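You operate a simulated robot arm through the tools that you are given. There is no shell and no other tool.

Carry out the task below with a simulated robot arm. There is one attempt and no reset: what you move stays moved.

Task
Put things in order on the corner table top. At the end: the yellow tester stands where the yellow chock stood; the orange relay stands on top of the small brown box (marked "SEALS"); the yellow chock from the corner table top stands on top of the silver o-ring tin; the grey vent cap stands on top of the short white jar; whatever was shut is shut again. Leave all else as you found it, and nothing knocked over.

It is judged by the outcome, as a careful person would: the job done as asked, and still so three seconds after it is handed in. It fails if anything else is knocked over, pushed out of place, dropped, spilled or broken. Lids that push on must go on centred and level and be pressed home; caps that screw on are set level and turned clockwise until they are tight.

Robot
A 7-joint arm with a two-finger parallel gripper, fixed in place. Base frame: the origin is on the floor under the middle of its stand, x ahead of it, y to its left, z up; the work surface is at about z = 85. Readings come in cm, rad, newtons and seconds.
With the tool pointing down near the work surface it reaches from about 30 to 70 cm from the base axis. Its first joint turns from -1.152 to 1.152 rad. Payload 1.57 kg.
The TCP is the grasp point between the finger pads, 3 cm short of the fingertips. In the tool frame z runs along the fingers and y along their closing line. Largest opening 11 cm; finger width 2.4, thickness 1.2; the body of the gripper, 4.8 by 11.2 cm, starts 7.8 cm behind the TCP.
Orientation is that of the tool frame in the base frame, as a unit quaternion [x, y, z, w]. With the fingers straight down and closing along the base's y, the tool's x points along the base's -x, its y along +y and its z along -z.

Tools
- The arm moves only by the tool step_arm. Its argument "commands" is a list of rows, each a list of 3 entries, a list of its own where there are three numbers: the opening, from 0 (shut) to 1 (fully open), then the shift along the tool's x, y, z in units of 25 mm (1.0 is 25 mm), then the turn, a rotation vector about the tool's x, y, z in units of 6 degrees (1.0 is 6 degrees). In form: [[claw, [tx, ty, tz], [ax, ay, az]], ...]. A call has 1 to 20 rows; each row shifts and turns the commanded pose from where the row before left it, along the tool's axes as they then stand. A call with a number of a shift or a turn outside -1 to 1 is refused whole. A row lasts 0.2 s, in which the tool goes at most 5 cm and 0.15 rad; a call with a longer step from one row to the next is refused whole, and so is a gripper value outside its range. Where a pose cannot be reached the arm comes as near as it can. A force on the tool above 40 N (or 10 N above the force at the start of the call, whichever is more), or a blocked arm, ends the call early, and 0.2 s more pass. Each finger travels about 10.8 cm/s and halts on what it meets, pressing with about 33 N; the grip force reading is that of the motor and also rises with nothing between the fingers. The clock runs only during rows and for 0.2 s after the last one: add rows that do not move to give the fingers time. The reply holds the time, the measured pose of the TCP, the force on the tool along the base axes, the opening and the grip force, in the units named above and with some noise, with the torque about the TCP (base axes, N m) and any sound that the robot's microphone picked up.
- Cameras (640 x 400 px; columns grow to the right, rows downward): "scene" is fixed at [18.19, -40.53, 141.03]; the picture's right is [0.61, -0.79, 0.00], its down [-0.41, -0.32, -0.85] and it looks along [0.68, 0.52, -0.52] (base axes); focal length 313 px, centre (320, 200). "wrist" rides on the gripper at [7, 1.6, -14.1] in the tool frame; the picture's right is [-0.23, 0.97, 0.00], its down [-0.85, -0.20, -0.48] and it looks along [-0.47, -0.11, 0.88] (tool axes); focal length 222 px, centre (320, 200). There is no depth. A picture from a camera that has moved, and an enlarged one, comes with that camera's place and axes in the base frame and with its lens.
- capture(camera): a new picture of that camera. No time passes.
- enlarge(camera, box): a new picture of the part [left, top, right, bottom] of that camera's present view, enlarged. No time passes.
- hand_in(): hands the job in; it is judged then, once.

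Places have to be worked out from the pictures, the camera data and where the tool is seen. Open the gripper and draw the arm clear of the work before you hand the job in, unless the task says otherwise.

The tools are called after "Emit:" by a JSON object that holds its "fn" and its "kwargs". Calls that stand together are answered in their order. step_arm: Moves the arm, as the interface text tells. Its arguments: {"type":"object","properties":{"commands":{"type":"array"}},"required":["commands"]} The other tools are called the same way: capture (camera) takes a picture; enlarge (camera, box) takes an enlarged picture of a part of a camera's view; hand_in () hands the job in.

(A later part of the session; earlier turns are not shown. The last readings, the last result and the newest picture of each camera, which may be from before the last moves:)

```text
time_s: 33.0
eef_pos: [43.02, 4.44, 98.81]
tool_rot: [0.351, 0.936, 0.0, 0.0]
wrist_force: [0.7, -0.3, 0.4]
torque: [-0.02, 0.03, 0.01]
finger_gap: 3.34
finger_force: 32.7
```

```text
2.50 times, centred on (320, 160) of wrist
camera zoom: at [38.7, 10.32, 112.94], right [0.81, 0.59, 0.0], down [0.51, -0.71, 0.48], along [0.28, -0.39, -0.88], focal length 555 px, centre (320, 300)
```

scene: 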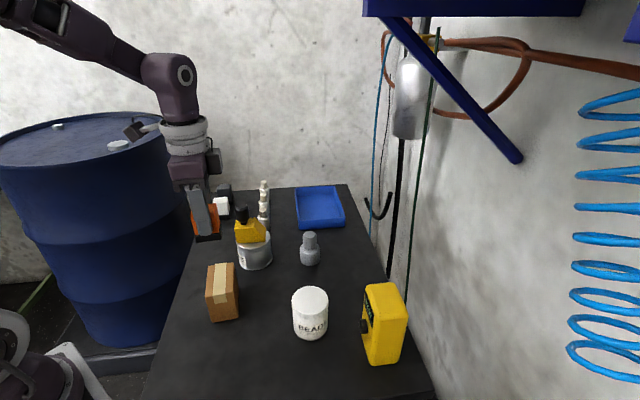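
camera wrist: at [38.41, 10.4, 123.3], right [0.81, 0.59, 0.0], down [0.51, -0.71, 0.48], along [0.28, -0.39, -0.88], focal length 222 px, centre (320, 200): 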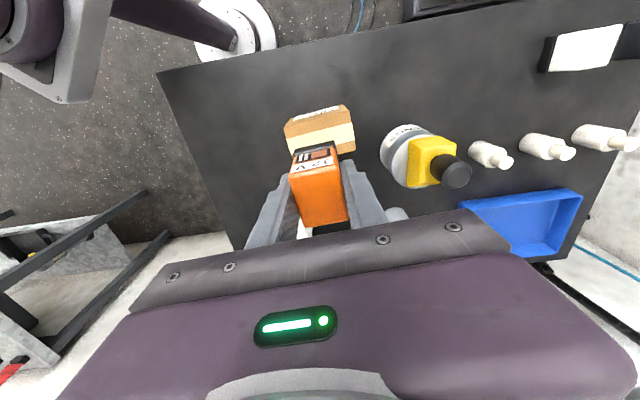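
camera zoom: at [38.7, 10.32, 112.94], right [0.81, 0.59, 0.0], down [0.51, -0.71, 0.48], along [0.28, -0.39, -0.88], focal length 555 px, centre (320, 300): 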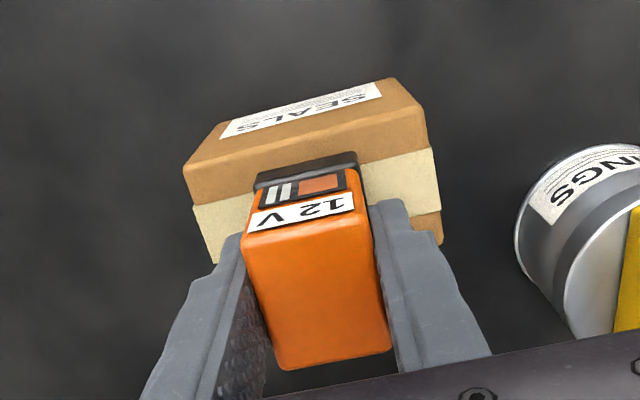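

It looks well placed over the box, so I creep down.

Emit:
{"fn": "step_arm", "kwargs": {"commands": [[0.15, [0, 0, 0.12], [0, 0, 0]], [0.15, [0, 0, 0.12], [0, 0, 0]], [0.15, [0, 0, 0], [0, 0, 0]]]}}

Emit:
{"fn": "step_arm", "kwargs": {"commands": [[0.15, [0, 0, 0.08], [0, 0, 0]], [0.15, [0, 0, 0.06], [0, 0, 0]], [0.15, [0, 0, 0], [0, 0, 0]]]}}

Emit:
{"fn": "step_arm", "kwargs": {"commands": [[0.15, [0, 0, 0.06], [0, 0, 0]], [0.15, [0, 0, 0], [0, 0, 0]]]}}

```text
time_s: 33.8
eef_pos: [42.94, 4.57, 98.19]
tool_rot: [0.35, 0.937, 0.0, -0.001]
wrist_force: [0.4, 0.5, -1.2]
torque: [0.0, 0.04, 0.0]
finger_gap: 3.34
finger_force: 33.4
```

```text
time_s: 34.6
eef_pos: [42.86, 4.56, 98.14]
tool_rot: [0.35, 0.937, 0.0, 0.001]
wrist_force: [-2.4, 0.4, 29.9]
torque: [0.08, 0.24, 0.01]
finger_gap: 3.35
finger_force: 33.4
```

```text
time_s: 35.2
eef_pos: [42.89, 4.51, 97.86]
tool_rot: [0.349, 0.937, 0.001, 0.001]
wrist_force: [-1.9, -1.0, 30.7]
torque: [-0.08, 0.02, 0.0]
finger_gap: 3.35
finger_force: 32.9
```

Contact came slightly earlier than expected, with about 30 N now. I back off a little to unload before releasing.

Emit:
{"fn": "step_arm", "kwargs": {"commands": [[0.15, [0, 0, -0.1], [0, 0, 0]], [0.15, [0, 0, 0], [0, 0, 0]]]}}

Emit:
{"fn": "enlarge", "kwargs": {"camera": "scene", "box": [170, 220, 280, 330]}}

Emit:
{"fn": "enlarge", "kwargs": {"camera": "wrist", "box": [240, 80, 400, 240]}}

```text
time_s: 35.8
eef_pos: [42.79, 4.55, 98.03]
tool_rot: [0.351, 0.937, 0.0, 0.001]
wrist_force: [-0.1, -0.2, -1.5]
torque: [-0.03, -0.01, 0.02]
finger_gap: 3.35
finger_force: 32.9
```

```text
3.64 times, centred on (225, 275) of scene
camera zoom: at [18.19, -40.53, 141.03], right [0.61, -0.79, 0.0], down [-0.41, -0.32, -0.85], along [0.68, 0.52, -0.52], focal length 1138 px, centre (666, -73)
```

zoom: 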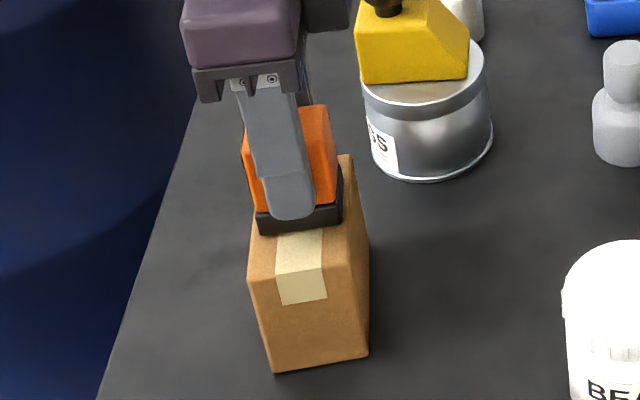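

```text
2.50 times, centred on (320, 160) of wrist
camera zoom: at [38.64, 10.34, 112.11], right [0.81, 0.59, 0.0], down [0.51, -0.71, 0.48], along [0.28, -0.39, -0.88], focal length 555 px, centre (320, 300)
```

zoom: 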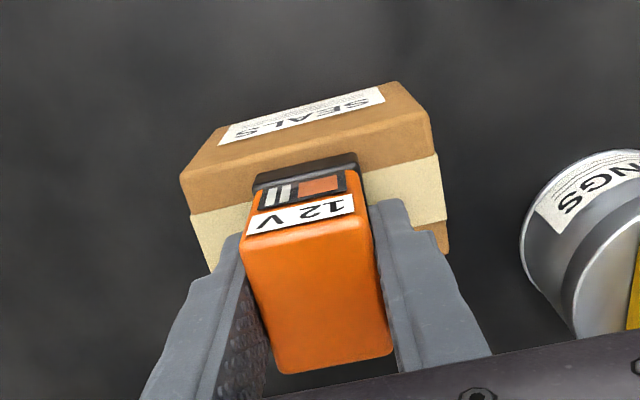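

The relay is unloaded and sits squarely within the box top. I lower 1 mm more for contact and release gently.

Emit:
{"fn": "step_arm", "kwargs": {"commands": [[0.15, [0, 0, 0.04], [0, 0, 0]], [0.15, [0, 0, 0], [0, 0, 0]]]}}

```text
time_s: 36.4
eef_pos: [42.97, 4.58, 98.01]
tool_rot: [0.35, 0.937, 0.0, 0.0]
wrist_force: [-0.2, 0.6, 0.0]
torque: [0.03, -0.02, 0.03]
finger_gap: 3.37
finger_force: 33.0
```

Emit:
{"fn": "step_arm", "kwargs": {"commands": [[0.15, [0, 0, 0.04], [0, 0, 0]], [0.15, [0, 0, 0], [0, 0, 0]]]}}

```text
time_s: 37.0
eef_pos: [42.96, 4.45, 97.94]
tool_rot: [0.35, 0.937, 0.0, 0.0]
wrist_force: [-1.5, 0.4, 7.6]
torque: [-0.1, 0.02, 0.01]
finger_gap: 3.36
finger_force: 33.2
```

Light contact (7.6 N). I open gradually and rise straight up.

Emit:
{"fn": "step_arm", "kwargs": {"commands": [[0.32, [0, 0, 0], [0, 0, 0]], [0.36, [0, 0, 0], [0, 0, 0]], [0.42, [0, 0, 0], [0, 0, 0]], [0.5, [0, 0, 0], [0, 0, 0]], [0.5, [0, 0, 0], [0, 0, 0]], [0.5, [0, 0, -0.2], [0, 0, 0]], [0.5, [0, 0, -0.5], [0, 0, 0]], [0.5, [0, 0, -0.9], [0, 0, 0]], [0.5, [0, 0, -0.9], [0, 0, 0]], [0.5, [0, 0, -0.9], [0, 0, 0]], [0.5, [0, 0, -0.9], [0, 0, 0]], [0.5, [0, 0, -0.5], [0, 0, 0]], [0.5, [0, 0, 0], [0, 0, 0]]]}}

Emit:
{"fn": "enlarge", "kwargs": {"camera": "scene", "box": [170, 220, 280, 330]}}

Emit:
{"fn": "capture", "kwargs": {"camera": "wrist"}}

```text
time_s: 39.8
eef_pos: [42.8, 4.64, 109.97]
tool_rot: [0.35, 0.937, 0.0, 0.0]
wrist_force: [0.0, -0.2, -0.2]
torque: [0.0, 0.01, 0.02]
finger_gap: 5.5
finger_force: 0.0
```

```text
3.64 times, centred on (225, 275) of scene
camera zoom: at [18.19, -40.53, 141.03], right [0.61, -0.79, 0.0], down [-0.41, -0.32, -0.85], along [0.68, 0.52, -0.52], focal length 1138 px, centre (666, -73)
```

zoom: 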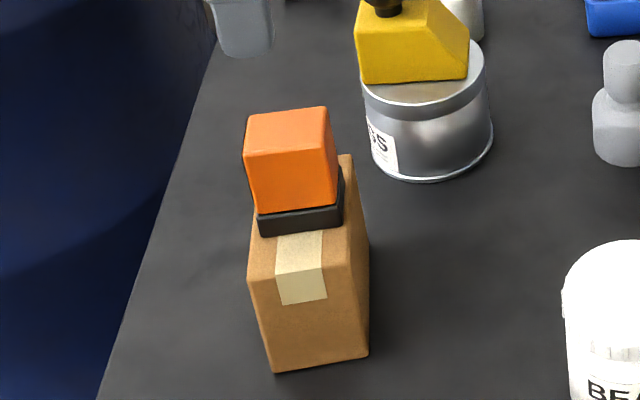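

```text
taken
camera wrist: at [38.6, 10.35, 124.03], right [0.81, 0.59, 0.0], down [0.51, -0.71, 0.48], along [0.28, -0.39, -0.88], focal length 222 px, centre (320, 200)
```

wrist: 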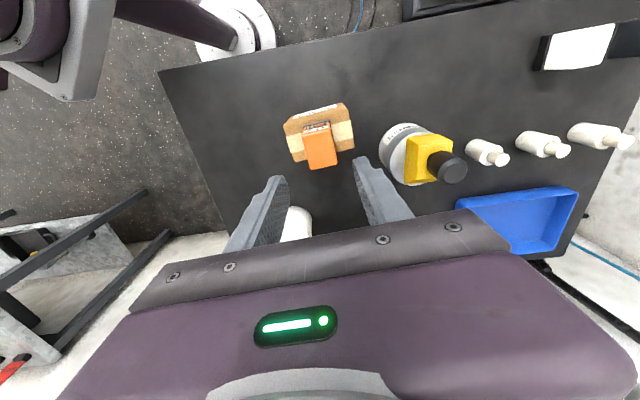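

The relay stands upright on the box. Next is the vent cap: I move above its estimated place (65.3, -0.7) at this height.

Emit:
{"fn": "step_arm", "kwargs": {"commands": [[0.6, [-0.91, 0.476, 0], [0, 0, 0]], [0.6, [-0.91, 0.476, 0], [0, 0, 0]], [0.6, [-0.91, 0.476, 0], [0, 0, 0]], [0.6, [-0.91, 0.476, 0], [0, 0, 0]], [0.6, [-0.91, 0.476, 0], [0, 0, 0]], [0.6, [-0.91, 0.476, 0], [0, 0, 0]], [0.6, [-0.91, 0.476, 0], [0, 0, 0]], [0.6, [-0.91, 0.476, 0], [0, 0, 0]], [0.6, [-0.91, 0.476, 0], [0, 0, 0]], [0.6, [0, 0, 0.8], [0, 0, 0]], [0.6, [0, 0, 0], [0, 0, 0]]]}}

Emit:
{"fn": "capture", "kwargs": {"camera": "wrist"}}

Emit:
{"fn": "capture", "kwargs": {"camera": "scene"}}

Emit:
{"fn": "enlarge", "kwargs": {"camera": "wrist", "box": [260, 100, 380, 200]}}

```text
time_s: 42.2
eef_pos: [65.45, -0.88, 107.62]
tool_rot: [0.35, 0.937, 0.0, 0.0]
wrist_force: [-0.4, 0.3, 0.3]
torque: [0.01, -0.01, -0.01]
finger_gap: 6.61
finger_force: 0.0
```

```text
taken
camera wrist: at [61.18, 4.91, 121.73], right [0.81, 0.59, 0.0], down [0.51, -0.71, 0.48], along [0.28, -0.39, -0.88], focal length 222 px, centre (320, 200)
```

wrist: 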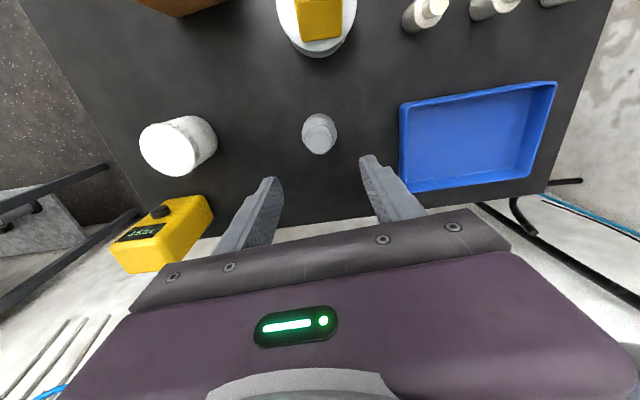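

```text
taken
```

scene: 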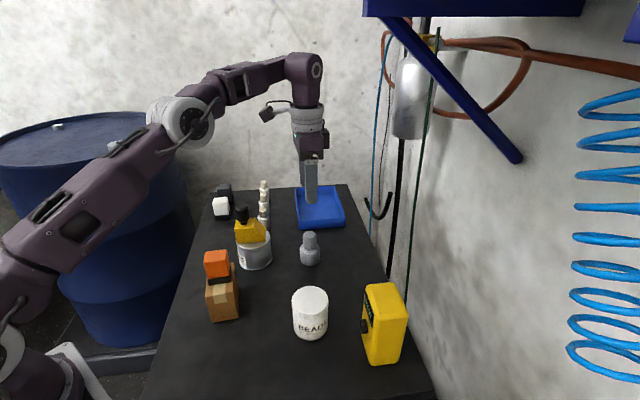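

```text
4.00 times, centred on (320, 150) of wrist
camera zoom: at [61.18, 4.91, 121.73], right [0.81, 0.59, 0.0], down [0.51, -0.71, 0.48], along [0.28, -0.39, -0.88], focal length 888 px, centre (320, 400)
```

zoom: 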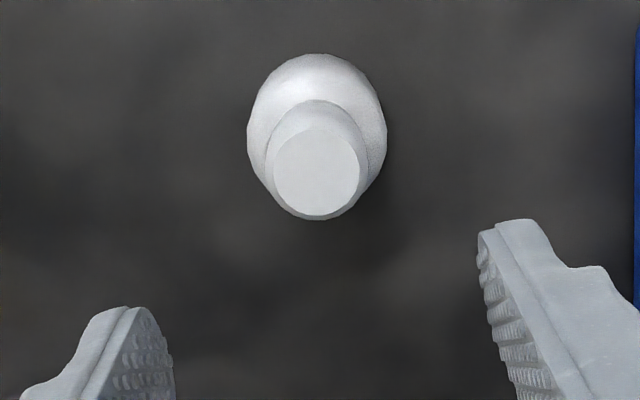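

The cap's axis is at about (65.35, -1.05). I centre on it and come down to just above its top for a check.

Emit:
{"fn": "step_arm", "kwargs": {"commands": [[0.75, [-0.04, -0.07, 0], [0, 0, 0]], [0.75, [0, 0, 0.8], [0, 0, 0]], [0.75, [0, 0, 0.9], [0, 0, 0]], [0.75, [0, 0, 0.9], [0, 0, 0]], [0.75, [0, 0, 0.9], [0, 0, 0]], [0.75, [0, 0, 0.3], [0, 0, 0]], [0.75, [0, 0, 0], [0, 0, 0]]]}}

Emit:
{"fn": "enlarge", "kwargs": {"camera": "wrist", "box": [240, 90, 400, 230]}}

Emit:
{"fn": "enlarge", "kwargs": {"camera": "scene", "box": [260, 190, 360, 280]}}

```text
time_s: 43.8
eef_pos: [65.4, -1.08, 98.24]
tool_rot: [0.35, 0.937, 0.0, 0.0]
wrist_force: [-0.1, 0.6, -0.4]
torque: [-0.03, 0.0, -0.03]
finger_gap: 8.27
finger_force: 0.1
```

```text
2.86 times, centred on (320, 160) of wrist
camera zoom: at [61.11, 4.77, 112.37], right [0.81, 0.59, 0.0], down [0.51, -0.71, 0.48], along [0.28, -0.39, -0.88], focal length 635 px, centre (320, 314)
```

zoom: 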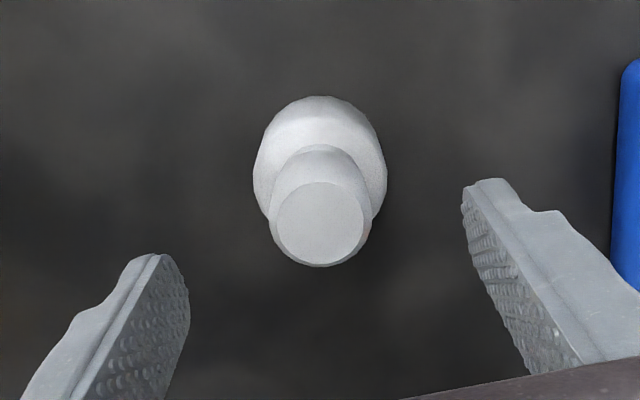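

```text
4.44 times, centred on (310, 235) of scene
camera zoom: at [18.19, -40.53, 141.03], right [0.61, -0.79, 0.0], down [-0.41, -0.32, -0.85], along [0.68, 0.52, -0.52], focal length 1391 px, centre (364, 44)
```

zoom: 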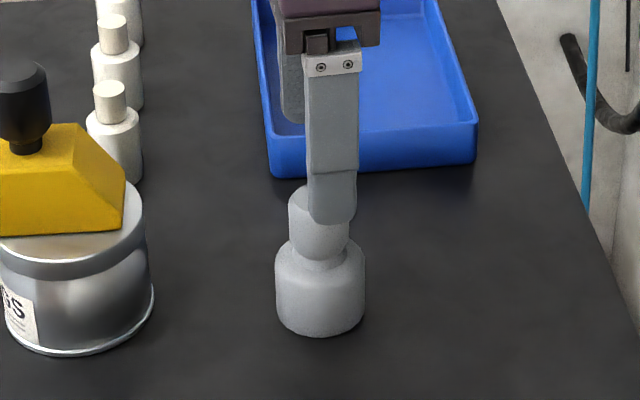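

It is well centred. I descend to z≈88.6 to straddle the 5.2 cm body and close.

Emit:
{"fn": "step_arm", "kwargs": {"commands": [[0.75, [0, 0, 0.8], [0, 0, 0]], [0.75, [0, 0, 0.9], [0, 0, 0]], [0.75, [0, 0, 0.9], [0, 0, 0]], [0.75, [0, 0, 0.8], [0, 0, 0]], [0.75, [0, 0, 0.44], [0, 0, 0]], [0.75, [0, 0, 0], [0, 0, 0]], [0.62, [0, 0, 0], [0, 0, 0]], [0.54, [0, 0, 0], [0, 0, 0]], [0.48, [0, 0, 0], [0, 0, 0]], [0.42, [0, 0, 0], [0, 0, 0]], [0.35, [0, 0, 0], [0, 0, 0]], [0.35, [0, 0, 0], [0, 0, 0]]]}}

Emit:
{"fn": "enlarge", "kwargs": {"camera": "wrist", "box": [240, 90, 400, 230]}}

Emit:
{"fn": "enlarge", "kwargs": {"camera": "scene", "box": [260, 190, 360, 280]}}

```text
time_s: 46.4
eef_pos: [65.51, -1.01, 88.81]
tool_rot: [0.351, 0.936, 0.0, 0.0]
wrist_force: [0.0, -1.1, -0.3]
torque: [0.01, 0.0, -0.01]
finger_gap: 5.06
finger_force: 32.8
```

```text
2.86 times, centred on (320, 160) of wrist
camera zoom: at [61.26, 4.78, 102.83], right [0.81, 0.59, 0.0], down [0.51, -0.71, 0.48], along [0.28, -0.39, -0.88], focal length 635 px, centre (320, 314)
```

zoom: 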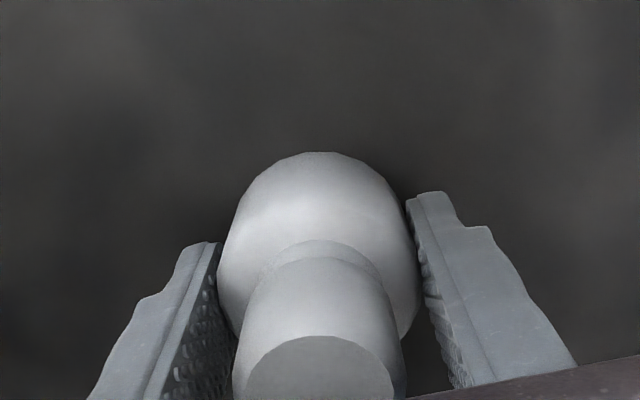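

```text
4.44 times, centred on (310, 235) of scene
camera zoom: at [18.19, -40.53, 141.03], right [0.61, -0.79, 0.0], down [-0.41, -0.32, -0.85], along [0.68, 0.52, -0.52], focal length 1391 px, centre (364, 44)
```

zoom: 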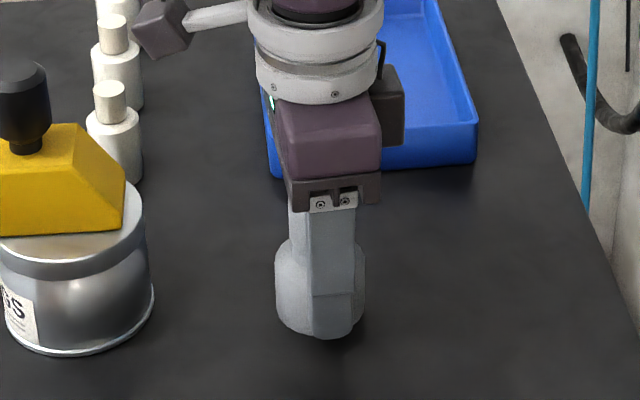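

The cap is gripped (5.06 cm). I lift it and carry it over the white jar at about (49.8, -13.5).

Emit:
{"fn": "step_arm", "kwargs": {"commands": [[0.35, [0, 0, -0.3], [0, 0, 0]], [0.35, [0, 0, -0.6], [0, 0, 0]], [0.35, [0, 0, -0.9], [0, 0, 0]], [0.35, [0, 0, -0.9], [0, 0, 0]], [0.35, [0, 0, -0.9], [0, 0, 0]], [0.35, [0, 0, -0.9], [0, 0, 0]], [0.35, [0, 0, -0.9], [0, 0, 0]], [0.35, [0, 0, -0.9], [0, 0, 0]], [0.35, [0, 0, -0.5], [0, 0, 0]], [0.35, [0, 0, 0], [0, 0, 0]]]}}

Emit:
{"fn": "step_arm", "kwargs": {"commands": [[0.35, [0.1, -0.5, 0], [0, 0, 0]], [0.35, [0.16, -0.87, 0], [0, 0, 0]], [0.35, [0.17, -0.92, 0], [0, 0, 0]], [0.35, [0.17, -0.92, 0], [0, 0, 0]], [0.35, [0.17, -0.92, 0], [0, 0, 0]], [0.35, [0.17, -0.92, 0], [0, 0, 0]], [0.35, [0.17, -0.92, 0], [0, 0, 0]], [0.35, [0.16, -0.87, 0], [0, 0, 0]], [0.35, [0.12, -0.65, 0], [0, 0, 0]], [0.35, [0.07, -0.4, 0], [0, 0, 0]], [0.35, [0, 0, 0], [0, 0, 0]]]}}

Emit:
{"fn": "capture", "kwargs": {"camera": "wrist"}}

Emit:
{"fn": "enlarge", "kwargs": {"camera": "wrist", "box": [250, 80, 390, 200]}}

Emit:
{"fn": "capture", "kwargs": {"camera": "scene"}}

```text
time_s: 48.6
eef_pos: [65.52, -0.94, 105.77]
tool_rot: [0.35, 0.937, 0.0, 0.0]
wrist_force: [0.2, 0.1, -1.4]
torque: [-0.02, 0.02, -0.01]
finger_gap: 5.09
finger_force: 33.3
```

```text
time_s: 51.0
eef_pos: [49.66, -13.61, 105.75]
tool_rot: [0.35, 0.937, 0.0, -0.001]
wrist_force: [0.3, 1.0, -1.2]
torque: [-0.03, 0.02, 0.01]
finger_gap: 5.08
finger_force: 32.9
```

```text
taken
camera wrist: at [45.46, -7.73, 119.83], right [0.81, 0.59, 0.0], down [0.51, -0.71, 0.48], along [0.28, -0.39, -0.88], focal length 222 px, centre (320, 200)
```

wrist: 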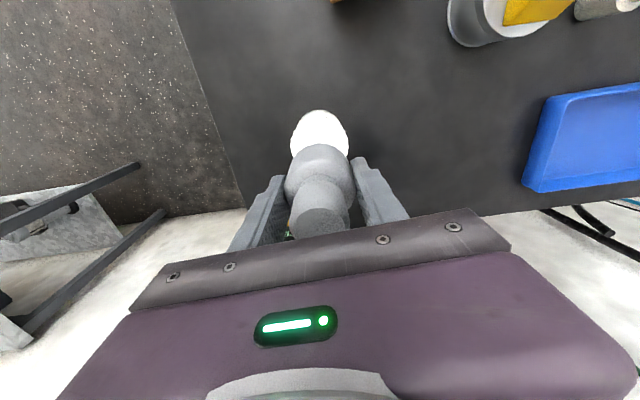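

```text
3.33 times, centred on (320, 140) of wrist
camera zoom: at [45.46, -7.73, 119.83], right [0.81, 0.59, 0.0], down [0.51, -0.71, 0.48], along [0.28, -0.39, -0.88], focal length 740 px, centre (320, 400)
```

zoom: 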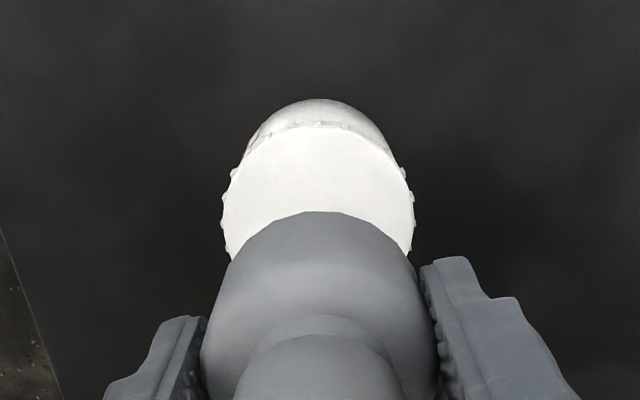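

```text
taken
```

scene: 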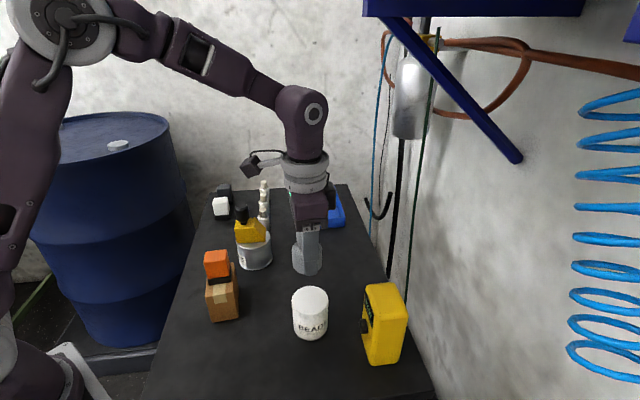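

The jar lid's centre (49.64, -13.61) is right under the cap. I descend to about 1 cm above the lid.

Emit:
{"fn": "step_arm", "kwargs": {"commands": [[0.35, [0, 0, 0.5], [0, 0, 0]], [0.35, [0, 0, 0.8], [0, 0, 0]], [0.35, [0, 0, 0.8], [0, 0, 0]], [0.35, [0, 0, 0.6], [0, 0, 0]], [0.35, [0, 0, 0.35], [0, 0, 0]], [0.35, [0, 0, 0], [0, 0, 0]]]}}

Emit:
{"fn": "enlarge", "kwargs": {"camera": "scene", "box": [260, 220, 370, 350]}}

Emit:
{"fn": "enlarge", "kwargs": {"camera": "wrist", "box": [250, 80, 390, 200]}}

```text
time_s: 52.4
eef_pos: [49.56, -13.53, 98.16]
tool_rot: [0.35, 0.937, 0.0, 0.001]
wrist_force: [-0.3, -0.4, 0.3]
torque: [0.0, -0.02, -0.01]
finger_gap: 5.08
finger_force: 33.3
```

```text
3.08 times, centred on (315, 285) of scene
camera zoom: at [18.19, -40.53, 141.03], right [0.61, -0.79, 0.0], down [-0.41, -0.32, -0.85], along [0.68, 0.52, -0.52], focal length 963 px, centre (335, -62)
```

zoom: 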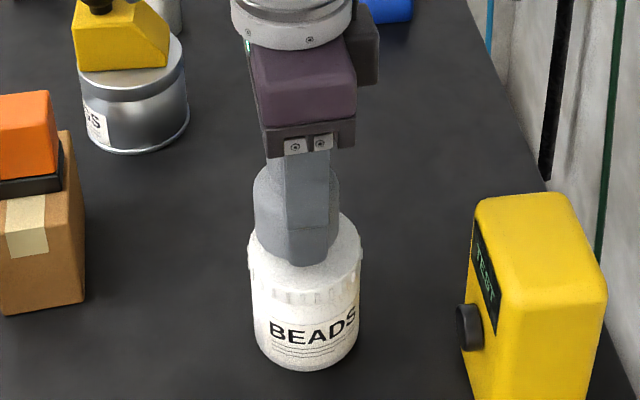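

```text
3.33 times, centred on (320, 140) of wrist
camera zoom: at [45.41, -7.62, 112.16], right [0.81, 0.59, 0.0], down [0.51, -0.71, 0.48], along [0.28, -0.39, -0.88], focal length 740 px, centre (320, 400)
```

zoom: 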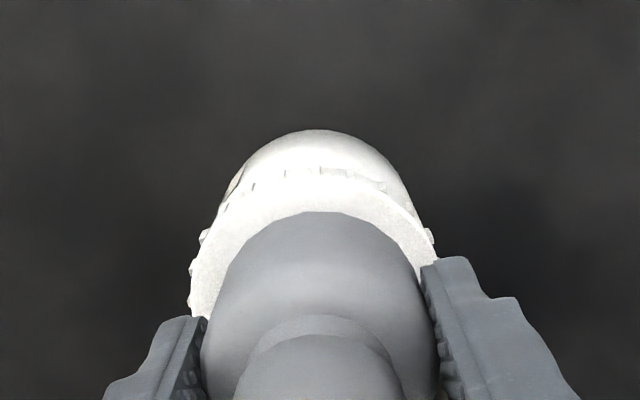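

I now creep down in small steps, checking the force each time.

Emit:
{"fn": "step_arm", "kwargs": {"commands": [[0.35, [0, 0, 0.1], [0, 0, 0]], [0.35, [0, 0, 0.1], [0, 0, 0]], [0.35, [0, 0, 0], [0, 0, 0]]]}}

```text
time_s: 53.2
eef_pos: [49.71, -13.34, 97.63]
tool_rot: [0.35, 0.937, 0.0, 0.001]
wrist_force: [-0.9, 0.5, -0.7]
torque: [-0.01, -0.05, 0.04]
finger_gap: 5.08
finger_force: 32.7
```

No contact yet, so I continue creeping down.

Emit:
{"fn": "step_arm", "kwargs": {"commands": [[0.35, [0, 0, 0.1], [0, 0, 0]], [0.35, [0, 0, 0], [0, 0, 0]]]}}

```text
time_s: 53.8
eef_pos: [49.68, -13.49, 97.31]
tool_rot: [0.35, 0.937, 0.0, 0.0]
wrist_force: [-0.2, -0.4, -0.2]
torque: [0.0, -0.01, -0.02]
finger_gap: 5.08
finger_force: 32.9
```

Still no contact at z=97.3, so another small step down.

Emit:
{"fn": "step_arm", "kwargs": {"commands": [[0.35, [0, 0, 0.08], [0, 0, 0]], [0.35, [0, 0, 0], [0, 0, 0]]]}}

```text
time_s: 54.4
eef_pos: [49.74, -13.49, 97.13]
tool_rot: [0.35, 0.937, 0.0, 0.0]
wrist_force: [-1.1, -0.6, -1.4]
torque: [0.01, -0.02, -0.01]
finger_gap: 5.06
finger_force: 33.4
```

Still free, so another small step.

Emit:
{"fn": "step_arm", "kwargs": {"commands": [[0.35, [0, 0, 0.06], [0, 0, 0]], [0.35, [0, 0, 0], [0, 0, 0]]]}}

```text
time_s: 55.0
eef_pos: [49.64, -13.47, 96.91]
tool_rot: [0.35, 0.937, 0.001, 0.0]
wrist_force: [-0.2, 0.4, -0.8]
torque: [-0.05, 0.02, -0.02]
finger_gap: 5.07
finger_force: 33.0
```

Still no contact at 96.9; one more small step.

Emit:
{"fn": "step_arm", "kwargs": {"commands": [[0.35, [0, 0, 0.06], [0, 0, 0]], [0.35, [0, 0, 0], [0, 0, 0]]]}}

```text
time_s: 55.6
eef_pos: [49.64, -13.55, 96.79]
tool_rot: [0.35, 0.937, -0.001, 0.0]
wrist_force: [-0.2, 0.1, -0.5]
torque: [0.05, 0.0, -0.01]
finger_gap: 5.09
finger_force: 33.1
```

Still free at 96.8; another step.

Emit:
{"fn": "step_arm", "kwargs": {"commands": [[0.35, [0, 0, 0.06], [0, 0, 0]], [0.35, [0, 0, 0], [0, 0, 0]]]}}

```text
time_s: 56.2
eef_pos: [49.61, -13.52, 96.74]
tool_rot: [0.351, 0.936, -0.001, 0.001]
wrist_force: [0.0, -0.6, 13.5]
torque: [-0.26, 0.31, -0.01]
finger_gap: 5.07
finger_force: 32.8
```

Contact (13.5 N) at z≈96.74. I ease off slightly and check the placement before releasing.

Emit:
{"fn": "step_arm", "kwargs": {"commands": [[0.35, [0, 0, -0.04], [0, 0, 0]], [0.35, [0, 0, 0], [0, 0, 0]]]}}

Emit:
{"fn": "enlarge", "kwargs": {"camera": "scene", "box": [260, 220, 370, 350]}}

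```text
time_s: 56.8
eef_pos: [49.72, -13.47, 96.79]
tool_rot: [0.35, 0.937, -0.001, -0.001]
wrist_force: [0.5, -0.3, -0.3]
torque: [-0.02, -0.02, 0.03]
finger_gap: 5.09
finger_force: 33.0
```

```text
3.08 times, centred on (315, 285) of scene
camera zoom: at [18.19, -40.53, 141.03], right [0.61, -0.79, 0.0], down [-0.41, -0.32, -0.85], along [0.68, 0.52, -0.52], focal length 963 px, centre (335, -62)
```

zoom: 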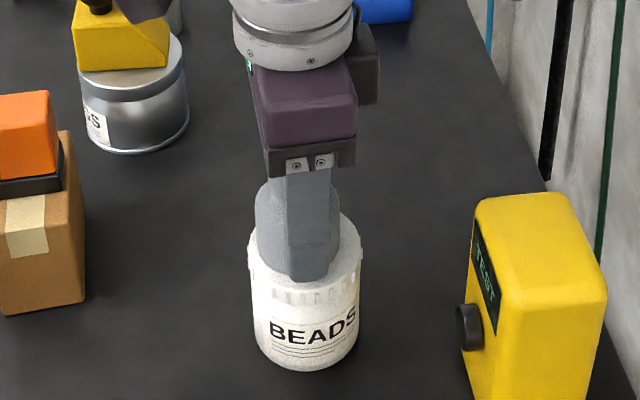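

The cap looks about 0.4 cm off-centre to the picture's left on the lid. I zoom in to verify before releasing.

Emit:
{"fn": "enlarge", "kwargs": {"camera": "scene", "box": [280, 265, 340, 345]}}

Emit:
{"fn": "enlarge", "kwargs": {"camera": "wrist", "box": [260, 100, 380, 200]}}

```text
5.00 times, centred on (310, 305) of scene
camera zoom: at [18.19, -40.53, 141.03], right [0.61, -0.79, 0.0], down [-0.41, -0.32, -0.85], along [0.68, 0.52, -0.52], focal length 1565 px, centre (370, -325)
```

zoom: 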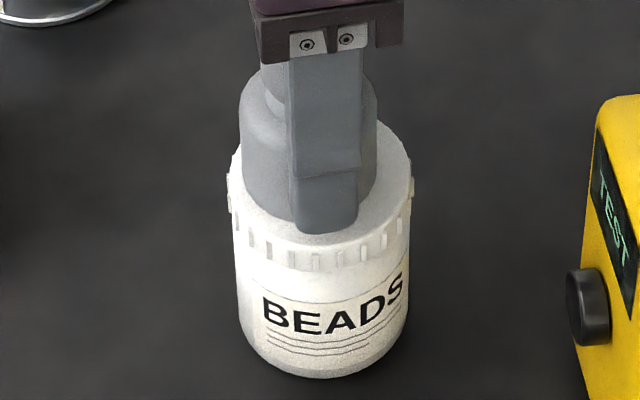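

```text
4.00 times, centred on (320, 150) of wrist
camera zoom: at [45.41, -7.69, 110.85], right [0.81, 0.59, 0.0], down [0.51, -0.71, 0.48], along [0.28, -0.39, -0.88], focal length 888 px, centre (320, 400)
```

zoom: 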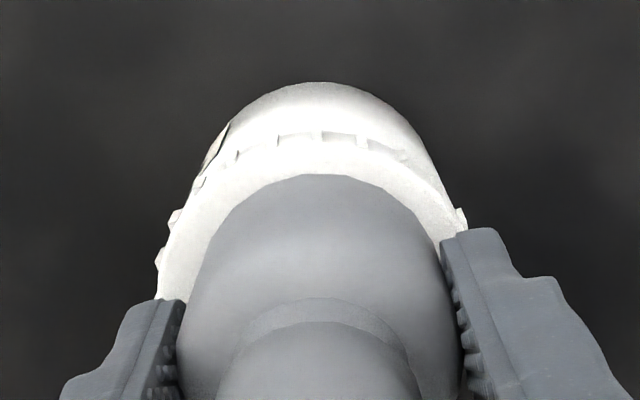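

Both views agree that the cap is about 0.35 cm off toward the tool's +x. I lift 3 mm, shift it to centre, and lower again.

Emit:
{"fn": "step_arm", "kwargs": {"commands": [[0.35, [0, 0, -0.12], [0, 0, 0]], [0.35, [-0.15, -0.04, 0], [0, 0, 0]], [0.35, [0, 0, 0], [0, 0, 0]], [0.35, [0, 0, 0.1], [0, 0, 0]], [0.35, [0, 0, 0], [0, 0, 0]]]}}

Emit:
{"fn": "enlarge", "kwargs": {"camera": "scene", "box": [280, 265, 340, 345]}}

Emit:
{"fn": "enlarge", "kwargs": {"camera": "wrist", "box": [260, 100, 380, 200]}}

```text
time_s: 58.0
eef_pos: [49.93, -13.92, 96.91]
tool_rot: [0.35, 0.937, 0.0, 0.0]
wrist_force: [-0.1, 0.3, -0.4]
torque: [0.0, 0.0, -0.01]
finger_gap: 5.08
finger_force: 32.7
```

```text
5.00 times, centred on (310, 305) of scene
camera zoom: at [18.19, -40.53, 141.03], right [0.61, -0.79, 0.0], down [-0.41, -0.32, -0.85], along [0.68, 0.52, -0.52], focal length 1565 px, centre (370, -325)
```

zoom: 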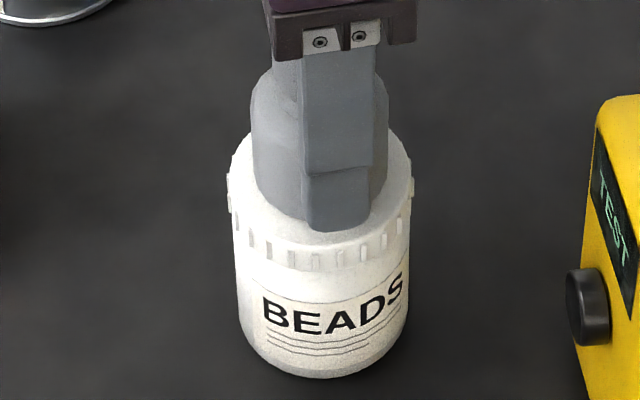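

```text
4.00 times, centred on (320, 150) of wrist
camera zoom: at [45.65, -8.03, 110.98], right [0.81, 0.59, 0.0], down [0.51, -0.71, 0.48], along [0.28, -0.39, -0.88], focal length 888 px, centre (320, 400)
```

zoom: 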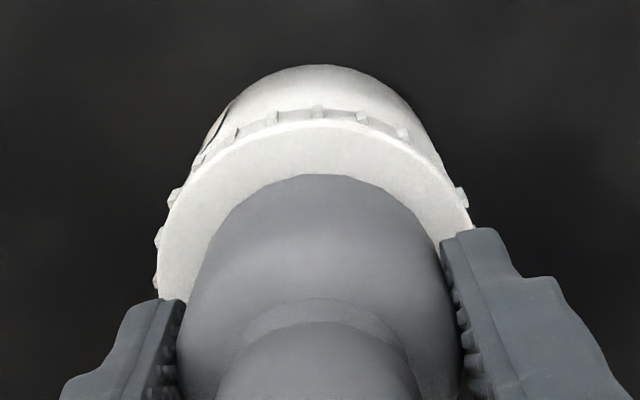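

The cap is centred now in both views. I lower it the last millimetre or two.

Emit:
{"fn": "step_arm", "kwargs": {"commands": [[0.35, [0, 0, 0.05], [0, 0, 0]], [0.35, [0, 0, 0], [0, 0, 0]]]}}

```text
time_s: 58.6
eef_pos: [49.97, -13.87, 96.81]
tool_rot: [0.35, 0.937, 0.0, 0.0]
wrist_force: [-0.2, 0.8, 0.4]
torque: [-0.02, -0.01, 0.0]
finger_gap: 5.09
finger_force: 32.9
```

One more tiny step to make contact.

Emit:
{"fn": "step_arm", "kwargs": {"commands": [[0.35, [0, 0, 0.03], [0, 0, 0]], [0.35, [0, 0, 0], [0, 0, 0]]]}}

```text
time_s: 59.2
eef_pos: [49.87, -13.75, 96.74]
tool_rot: [0.35, 0.937, 0.0, 0.001]
wrist_force: [1.3, 0.6, 6.0]
torque: [-0.06, 0.08, 0.02]
finger_gap: 5.11
finger_force: 33.2
```

Light contact (6 N). I release gradually and rise.

Emit:
{"fn": "step_arm", "kwargs": {"commands": [[0.47, [0, 0, 0], [0, 0, 0]], [0.5, [0, 0, 0], [0, 0, 0]], [0.55, [0, 0, 0], [0, 0, 0]], [0.62, [0, 0, 0], [0, 0, 0]], [0.7, [0, 0, 0], [0, 0, 0]], [0.7, [0, 0, -0.2], [0, 0, 0]], [0.7, [0, 0, -0.5], [0, 0, 0]], [0.7, [0, 0, -0.9], [0, 0, 0]], [0.7, [0, 0, -0.9], [0, 0, 0]], [0.7, [0, 0, -0.9], [0, 0, 0]], [0.7, [0, 0, -0.9], [0, 0, 0]], [0.7, [0, 0, -0.9], [0, 0, 0]], [0.7, [0, 0, -0.6], [0, 0, 0]], [0.7, [0, 0, 0], [0, 0, 0]]]}}

Emit:
{"fn": "capture", "kwargs": {"camera": "scene"}}

Emit:
{"fn": "enlarge", "kwargs": {"camera": "scene", "box": [260, 240, 430, 380]}}

Emit:
{"fn": "capture", "kwargs": {"camera": "wrist"}}

```text
time_s: 62.2
eef_pos: [50.01, -13.91, 111.19]
tool_rot: [0.35, 0.937, 0.0, 0.0]
wrist_force: [0.4, -0.3, 0.3]
torque: [-0.01, -0.02, 0.03]
finger_gap: 7.71
finger_force: 0.0
```

```text
taken
```

scene: 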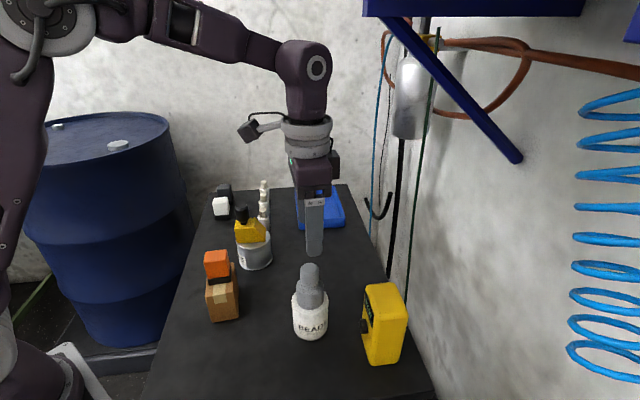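

```text
2.86 times, centred on (345, 310) of scene
camera zoom: at [18.19, -40.53, 141.03], right [0.61, -0.79, 0.0], down [-0.41, -0.32, -0.85], along [0.68, 0.52, -0.52], focal length 894 px, centre (249, -114)
```

zoom: 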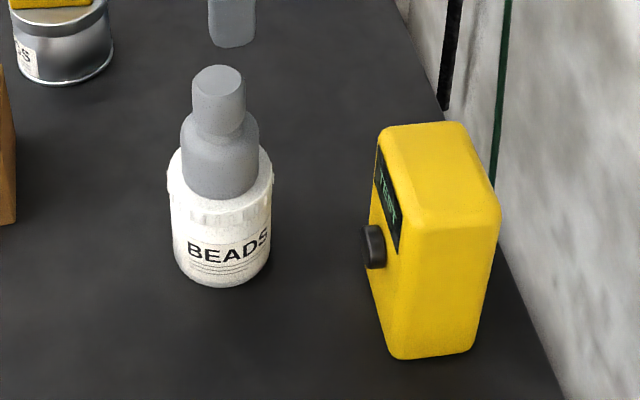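

```text
taken
camera wrist: at [45.67, -8.11, 125.26], right [0.81, 0.59, 0.0], down [0.51, -0.71, 0.48], along [0.28, -0.39, -0.88], focal length 222 px, centre (320, 200)
```

wrist: 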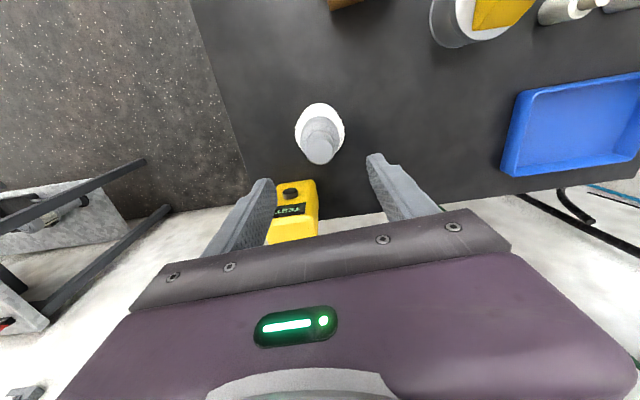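

The vent cap stands centred on the jar. For the tester I must mind the blue shelf bracket above it, so I'll approach low; first I measure the tester from the wrist view.

Emit:
{"fn": "enlarge", "kwargs": {"camera": "wrist", "box": [230, 90, 370, 260]}}

Emit:
{"fn": "enlarge", "kwargs": {"camera": "scene", "box": [340, 0, 640, 180]}}

```text
2.35 times, centred on (300, 175) of wrist
camera zoom: at [45.67, -8.11, 125.26], right [0.81, 0.59, 0.0], down [0.51, -0.71, 0.48], along [0.28, -0.39, -0.88], focal length 523 px, centre (367, 259)
```

zoom: 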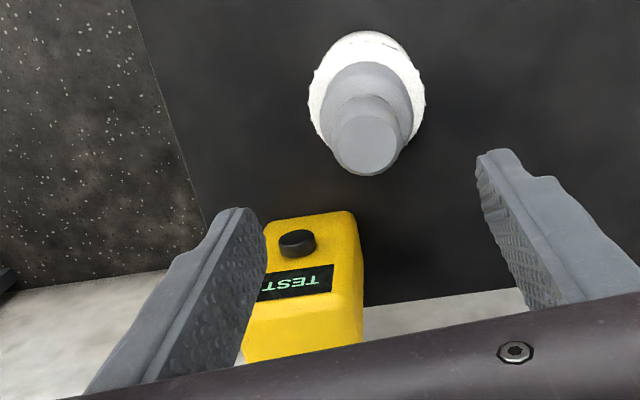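

```text
2.13 times, centred on (490, 90) of scene
camera zoom: at [18.19, -40.53, 141.03], right [0.61, -0.79, 0.0], down [-0.41, -0.32, -0.85], along [0.68, 0.52, -0.52], focal length 668 px, centre (-43, 435)
```

zoom: 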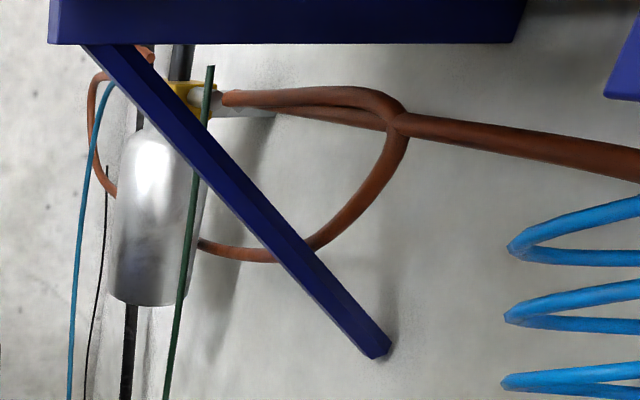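

The tester's centre is at about (54.5, -27.0). I go clear of the jar to the empty front area, turn to match the tester, and descend there to work at low height.

Emit:
{"fn": "step_arm", "kwargs": {"commands": [[0.7, [0.567, -0.871, 0], [0, 0, 0]], [0.7, [0.567, -0.871, 0], [0, 0, 0]], [0.7, [0.567, -0.871, 0], [0, 0, 0]], [0.7, [0.567, -0.871, 0], [0, 0, 0]], [0.7, [0.567, -0.871, 0], [0, 0, 0]], [0.7, [0.567, -0.871, 0], [0, 0, 0]], [0.7, [0.567, -0.871, 0], [0, 0, 0]], [0.8, [0, 0, 0.4], [0, 0, 0.57]], [1, [0, 0, 0.9], [0, 0, 0]], [1, [0, 0, 0.9], [0, 0, 0]], [1, [0, 0, 0.9], [0, 0, 0]], [1, [0, 0, 0.9], [0, 0, 0]], [1, [0, 0, 0.9], [0, 0, 0]], [1, [0, 0, 0.9], [0, 0, 0]], [1, [0, 0, 0.7], [0, 0, 0]], [1, [0, 0, 0], [0, 0, 0]]]}}

Emit:
{"fn": "capture", "kwargs": {"camera": "wrist"}}

Emit:
{"fn": "capture", "kwargs": {"camera": "scene"}}

```text
time_s: 65.6
eef_pos: [32.44, -18.83, 94.91]
tool_rot: [0.377, 0.926, 0.0, 0.0]
wrist_force: [0.3, -0.1, -0.2]
torque: [-0.01, 0.0, 0.04]
finger_gap: 10.98
finger_force: 0.1
```

```text
taken
camera wrist: at [28.47, -12.76, 108.97], right [0.84, 0.54, 0.0], down [0.47, -0.74, 0.48], along [0.26, -0.4, -0.88], focal length 222 px, centre (320, 200)
```

wrist: 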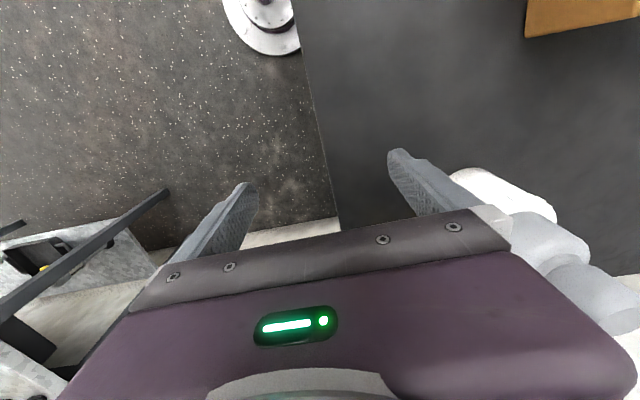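

```text
taken
```

scene: 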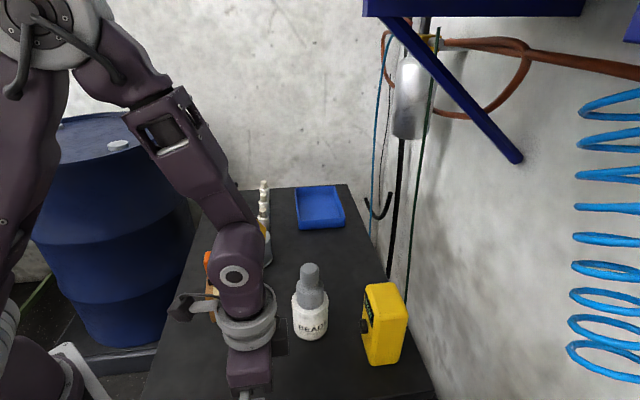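

I now slide forward (away from base, toward the wall side) at this low height to V≈50, left of the jar, and take a close look at the tester.

Emit:
{"fn": "step_arm", "kwargs": {"commands": [[1, [-0.9, 0.02, 0], [0, 0, 0]], [1, [-0.9, 0.02, 0], [0, 0, 0]], [1, [-0.9, 0.02, 0], [0, 0, 0]], [1, [-0.9, 0.02, 0], [0, 0, 0]], [1, [-0.9, 0.02, 0], [0, 0, 0]], [1, [-0.9, 0.02, 0], [0, 0, 0]], [1, [0, 0, 0], [0, 0, 0]]]}}

Emit:
{"fn": "capture", "kwargs": {"camera": "wrist"}}

Emit:
{"fn": "capture", "kwargs": {"camera": "scene"}}

Emit:
{"fn": "enlarge", "kwargs": {"camera": "wrist", "box": [380, 60, 560, 250]}}

```text
time_s: 67.2
eef_pos: [42.51, -28.1, 94.67]
tool_rot: [0.378, 0.926, 0.0, 0.0]
wrist_force: [0.2, 0.4, -0.5]
torque: [0.04, -0.02, 0.03]
finger_gap: 10.98
finger_force: 0.1
```

```text
taken
camera wrist: at [38.52, -22.15, 108.79], right [0.84, 0.54, 0.0], down [0.47, -0.74, 0.48], along [0.26, -0.4, -0.88], focal length 222 px, centre (320, 200)
```

wrist: 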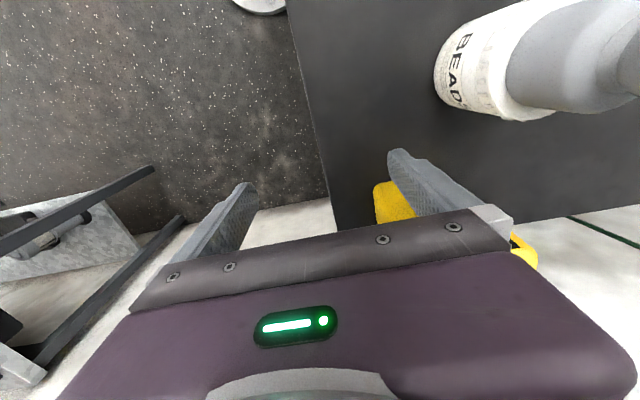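

```text
taken
```

scene: 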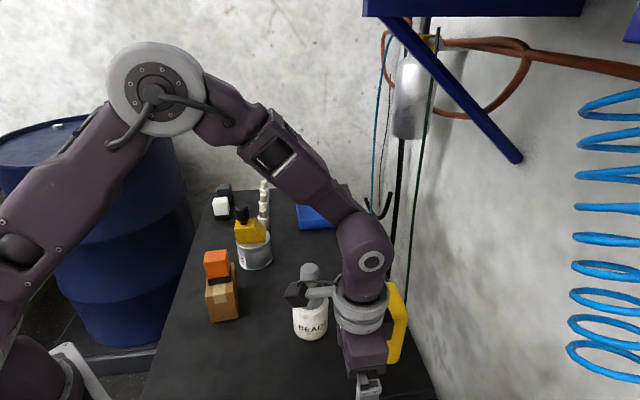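

```text
2.11 times, centred on (470, 155) of wrist
camera zoom: at [38.52, -22.15, 108.79], right [0.84, 0.54, 0.0], down [0.47, -0.74, 0.48], along [0.26, -0.4, -0.88], focal length 468 px, centre (4, 295)
```

zoom: 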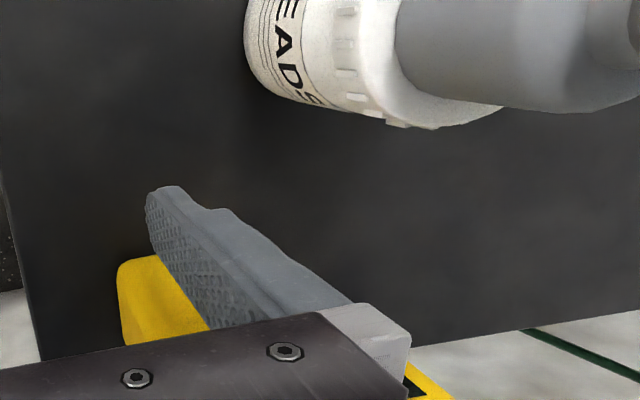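

The tester spans roughly U 14.7–22 with its face at V≈55.2, and the jar reaches V≈48.9. I step to V≈51.6 and then slide sideways so the open fingers line up either side of the tester.

Emit:
{"fn": "step_arm", "kwargs": {"commands": [[1, [-0.62, 0, 0], [0, 0, 0]], [1, [0, 0.7, 0], [0, 0, 0]], [1, [0, 0.8, 0], [0, 0, 0]], [1, [0, 0.8, 0], [0, 0, 0]], [1, [0, 0.8, 0], [0, 0, 0]], [1, [0, 0.48, 0], [0, 0, 0]], [1, [0, 0, 0], [0, 0, 0]]]}}

Emit:
{"fn": "capture", "kwargs": {"camera": "wrist"}}

Emit:
{"fn": "enlarge", "kwargs": {"camera": "wrist", "box": [240, 130, 400, 250]}}

Emit:
{"fn": "enlarge", "kwargs": {"camera": "scene", "box": [270, 200, 440, 400]}}

```text
time_s: 68.8
eef_pos: [49.84, -22.67, 94.99]
tool_rot: [0.378, 0.926, 0.001, 0.001]
wrist_force: [-0.9, 0.3, -0.2]
torque: [-0.02, -0.01, -0.01]
finger_gap: 10.98
finger_force: 0.1
```

```text
taken
camera wrist: at [45.82, -16.69, 108.97], right [0.84, 0.54, 0.0], down [0.47, -0.74, 0.48], along [0.26, -0.4, -0.88], focal length 222 px, centre (320, 200)
```

wrist: 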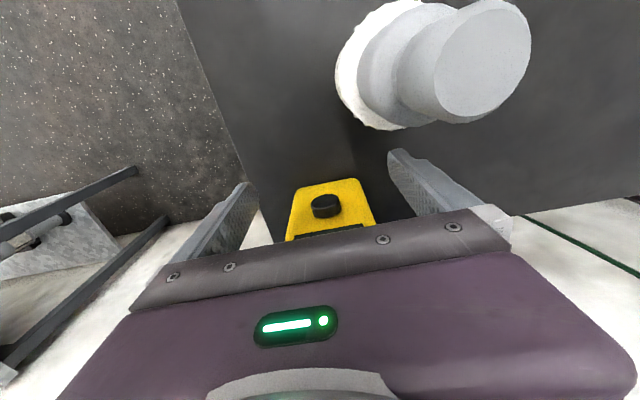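

```text
3.33 times, centred on (320, 190) of wrist
camera zoom: at [45.82, -16.69, 108.97], right [0.84, 0.54, 0.0], down [0.47, -0.74, 0.48], along [0.26, -0.4, -0.88], focal length 740 px, centre (320, 233)
```

zoom: 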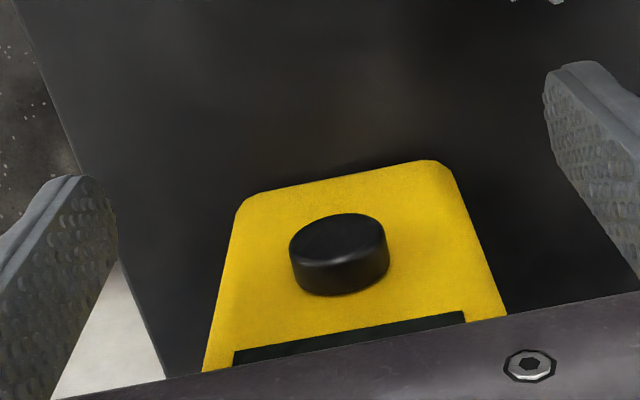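

```text
2.00 times, centred on (355, 300) of scene
camera zoom: at [18.19, -40.53, 141.03], right [0.61, -0.79, 0.0], down [-0.41, -0.32, -0.85], along [0.68, 0.52, -0.52], focal length 626 px, centre (250, 0)
```

zoom: 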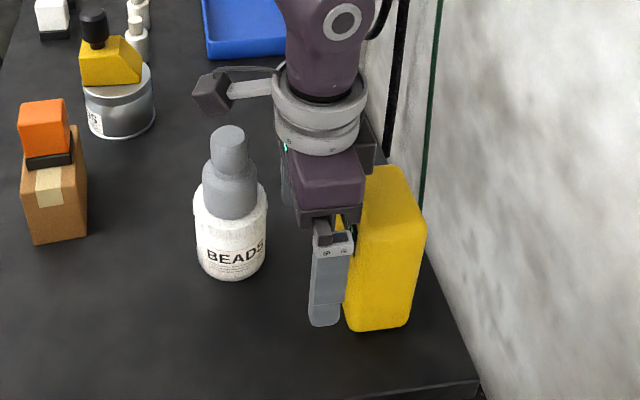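

The tester's face centre is near (52.4, -25.7), so the tool needs a 0.3 cm shift, about 1° of yaw and 1.5 cm lower. I make these adjustments before advancing.

Emit:
{"fn": "step_arm", "kwargs": {"commands": [[1, [0, -0.12, 0.3], [0, 0, 0.2]], [1, [0, 0, 0.3], [0, 0, 0]], [1, [-0.5, 0, 0], [0, 0, 0]], [1, [-0.5, 0, 0], [0, 0, 0]], [1, [0, 0, 0], [0, 0, 0]]]}}

Emit:
{"fn": "enlarge", "kwargs": {"camera": "wrist", "box": [240, 100, 400, 250]}}

Emit:
{"fn": "enlarge", "kwargs": {"camera": "scene", "box": [270, 200, 440, 400]}}

```text
time_s: 70.0
eef_pos: [51.24, -24.75, 93.33]
tool_rot: [0.388, 0.922, 0.0, -0.001]
wrist_force: [0.8, 0.3, 0.5]
torque: [0.01, 0.01, -0.01]
finger_gap: 10.97
finger_force: 0.1
```

```text
2.67 times, centred on (320, 175) of wrist
camera zoom: at [47.41, -18.63, 107.45], right [0.86, 0.52, 0.0], down [0.45, -0.75, 0.48], along [0.25, -0.41, -0.88], focal length 592 px, centre (320, 267)
```

zoom: 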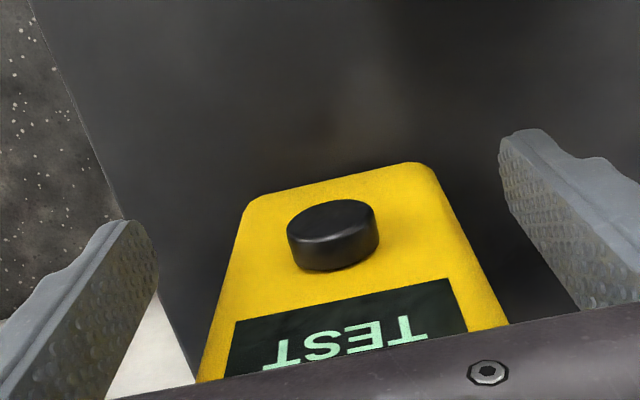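

```text
2.00 times, centred on (355, 300) of scene
camera zoom: at [18.19, -40.53, 141.03], right [0.61, -0.79, 0.0], down [-0.41, -0.32, -0.85], along [0.68, 0.52, -0.52], focal length 626 px, centre (250, 0)
```

zoom: 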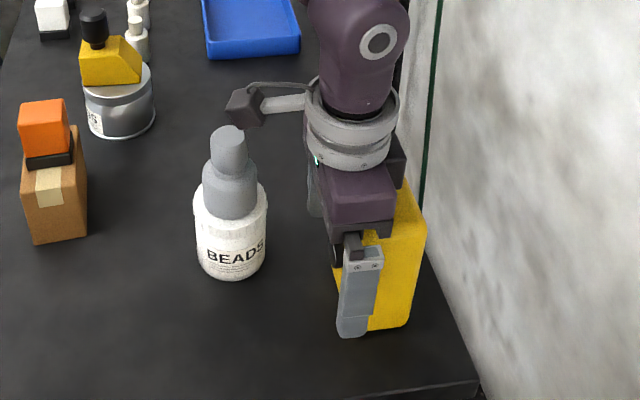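

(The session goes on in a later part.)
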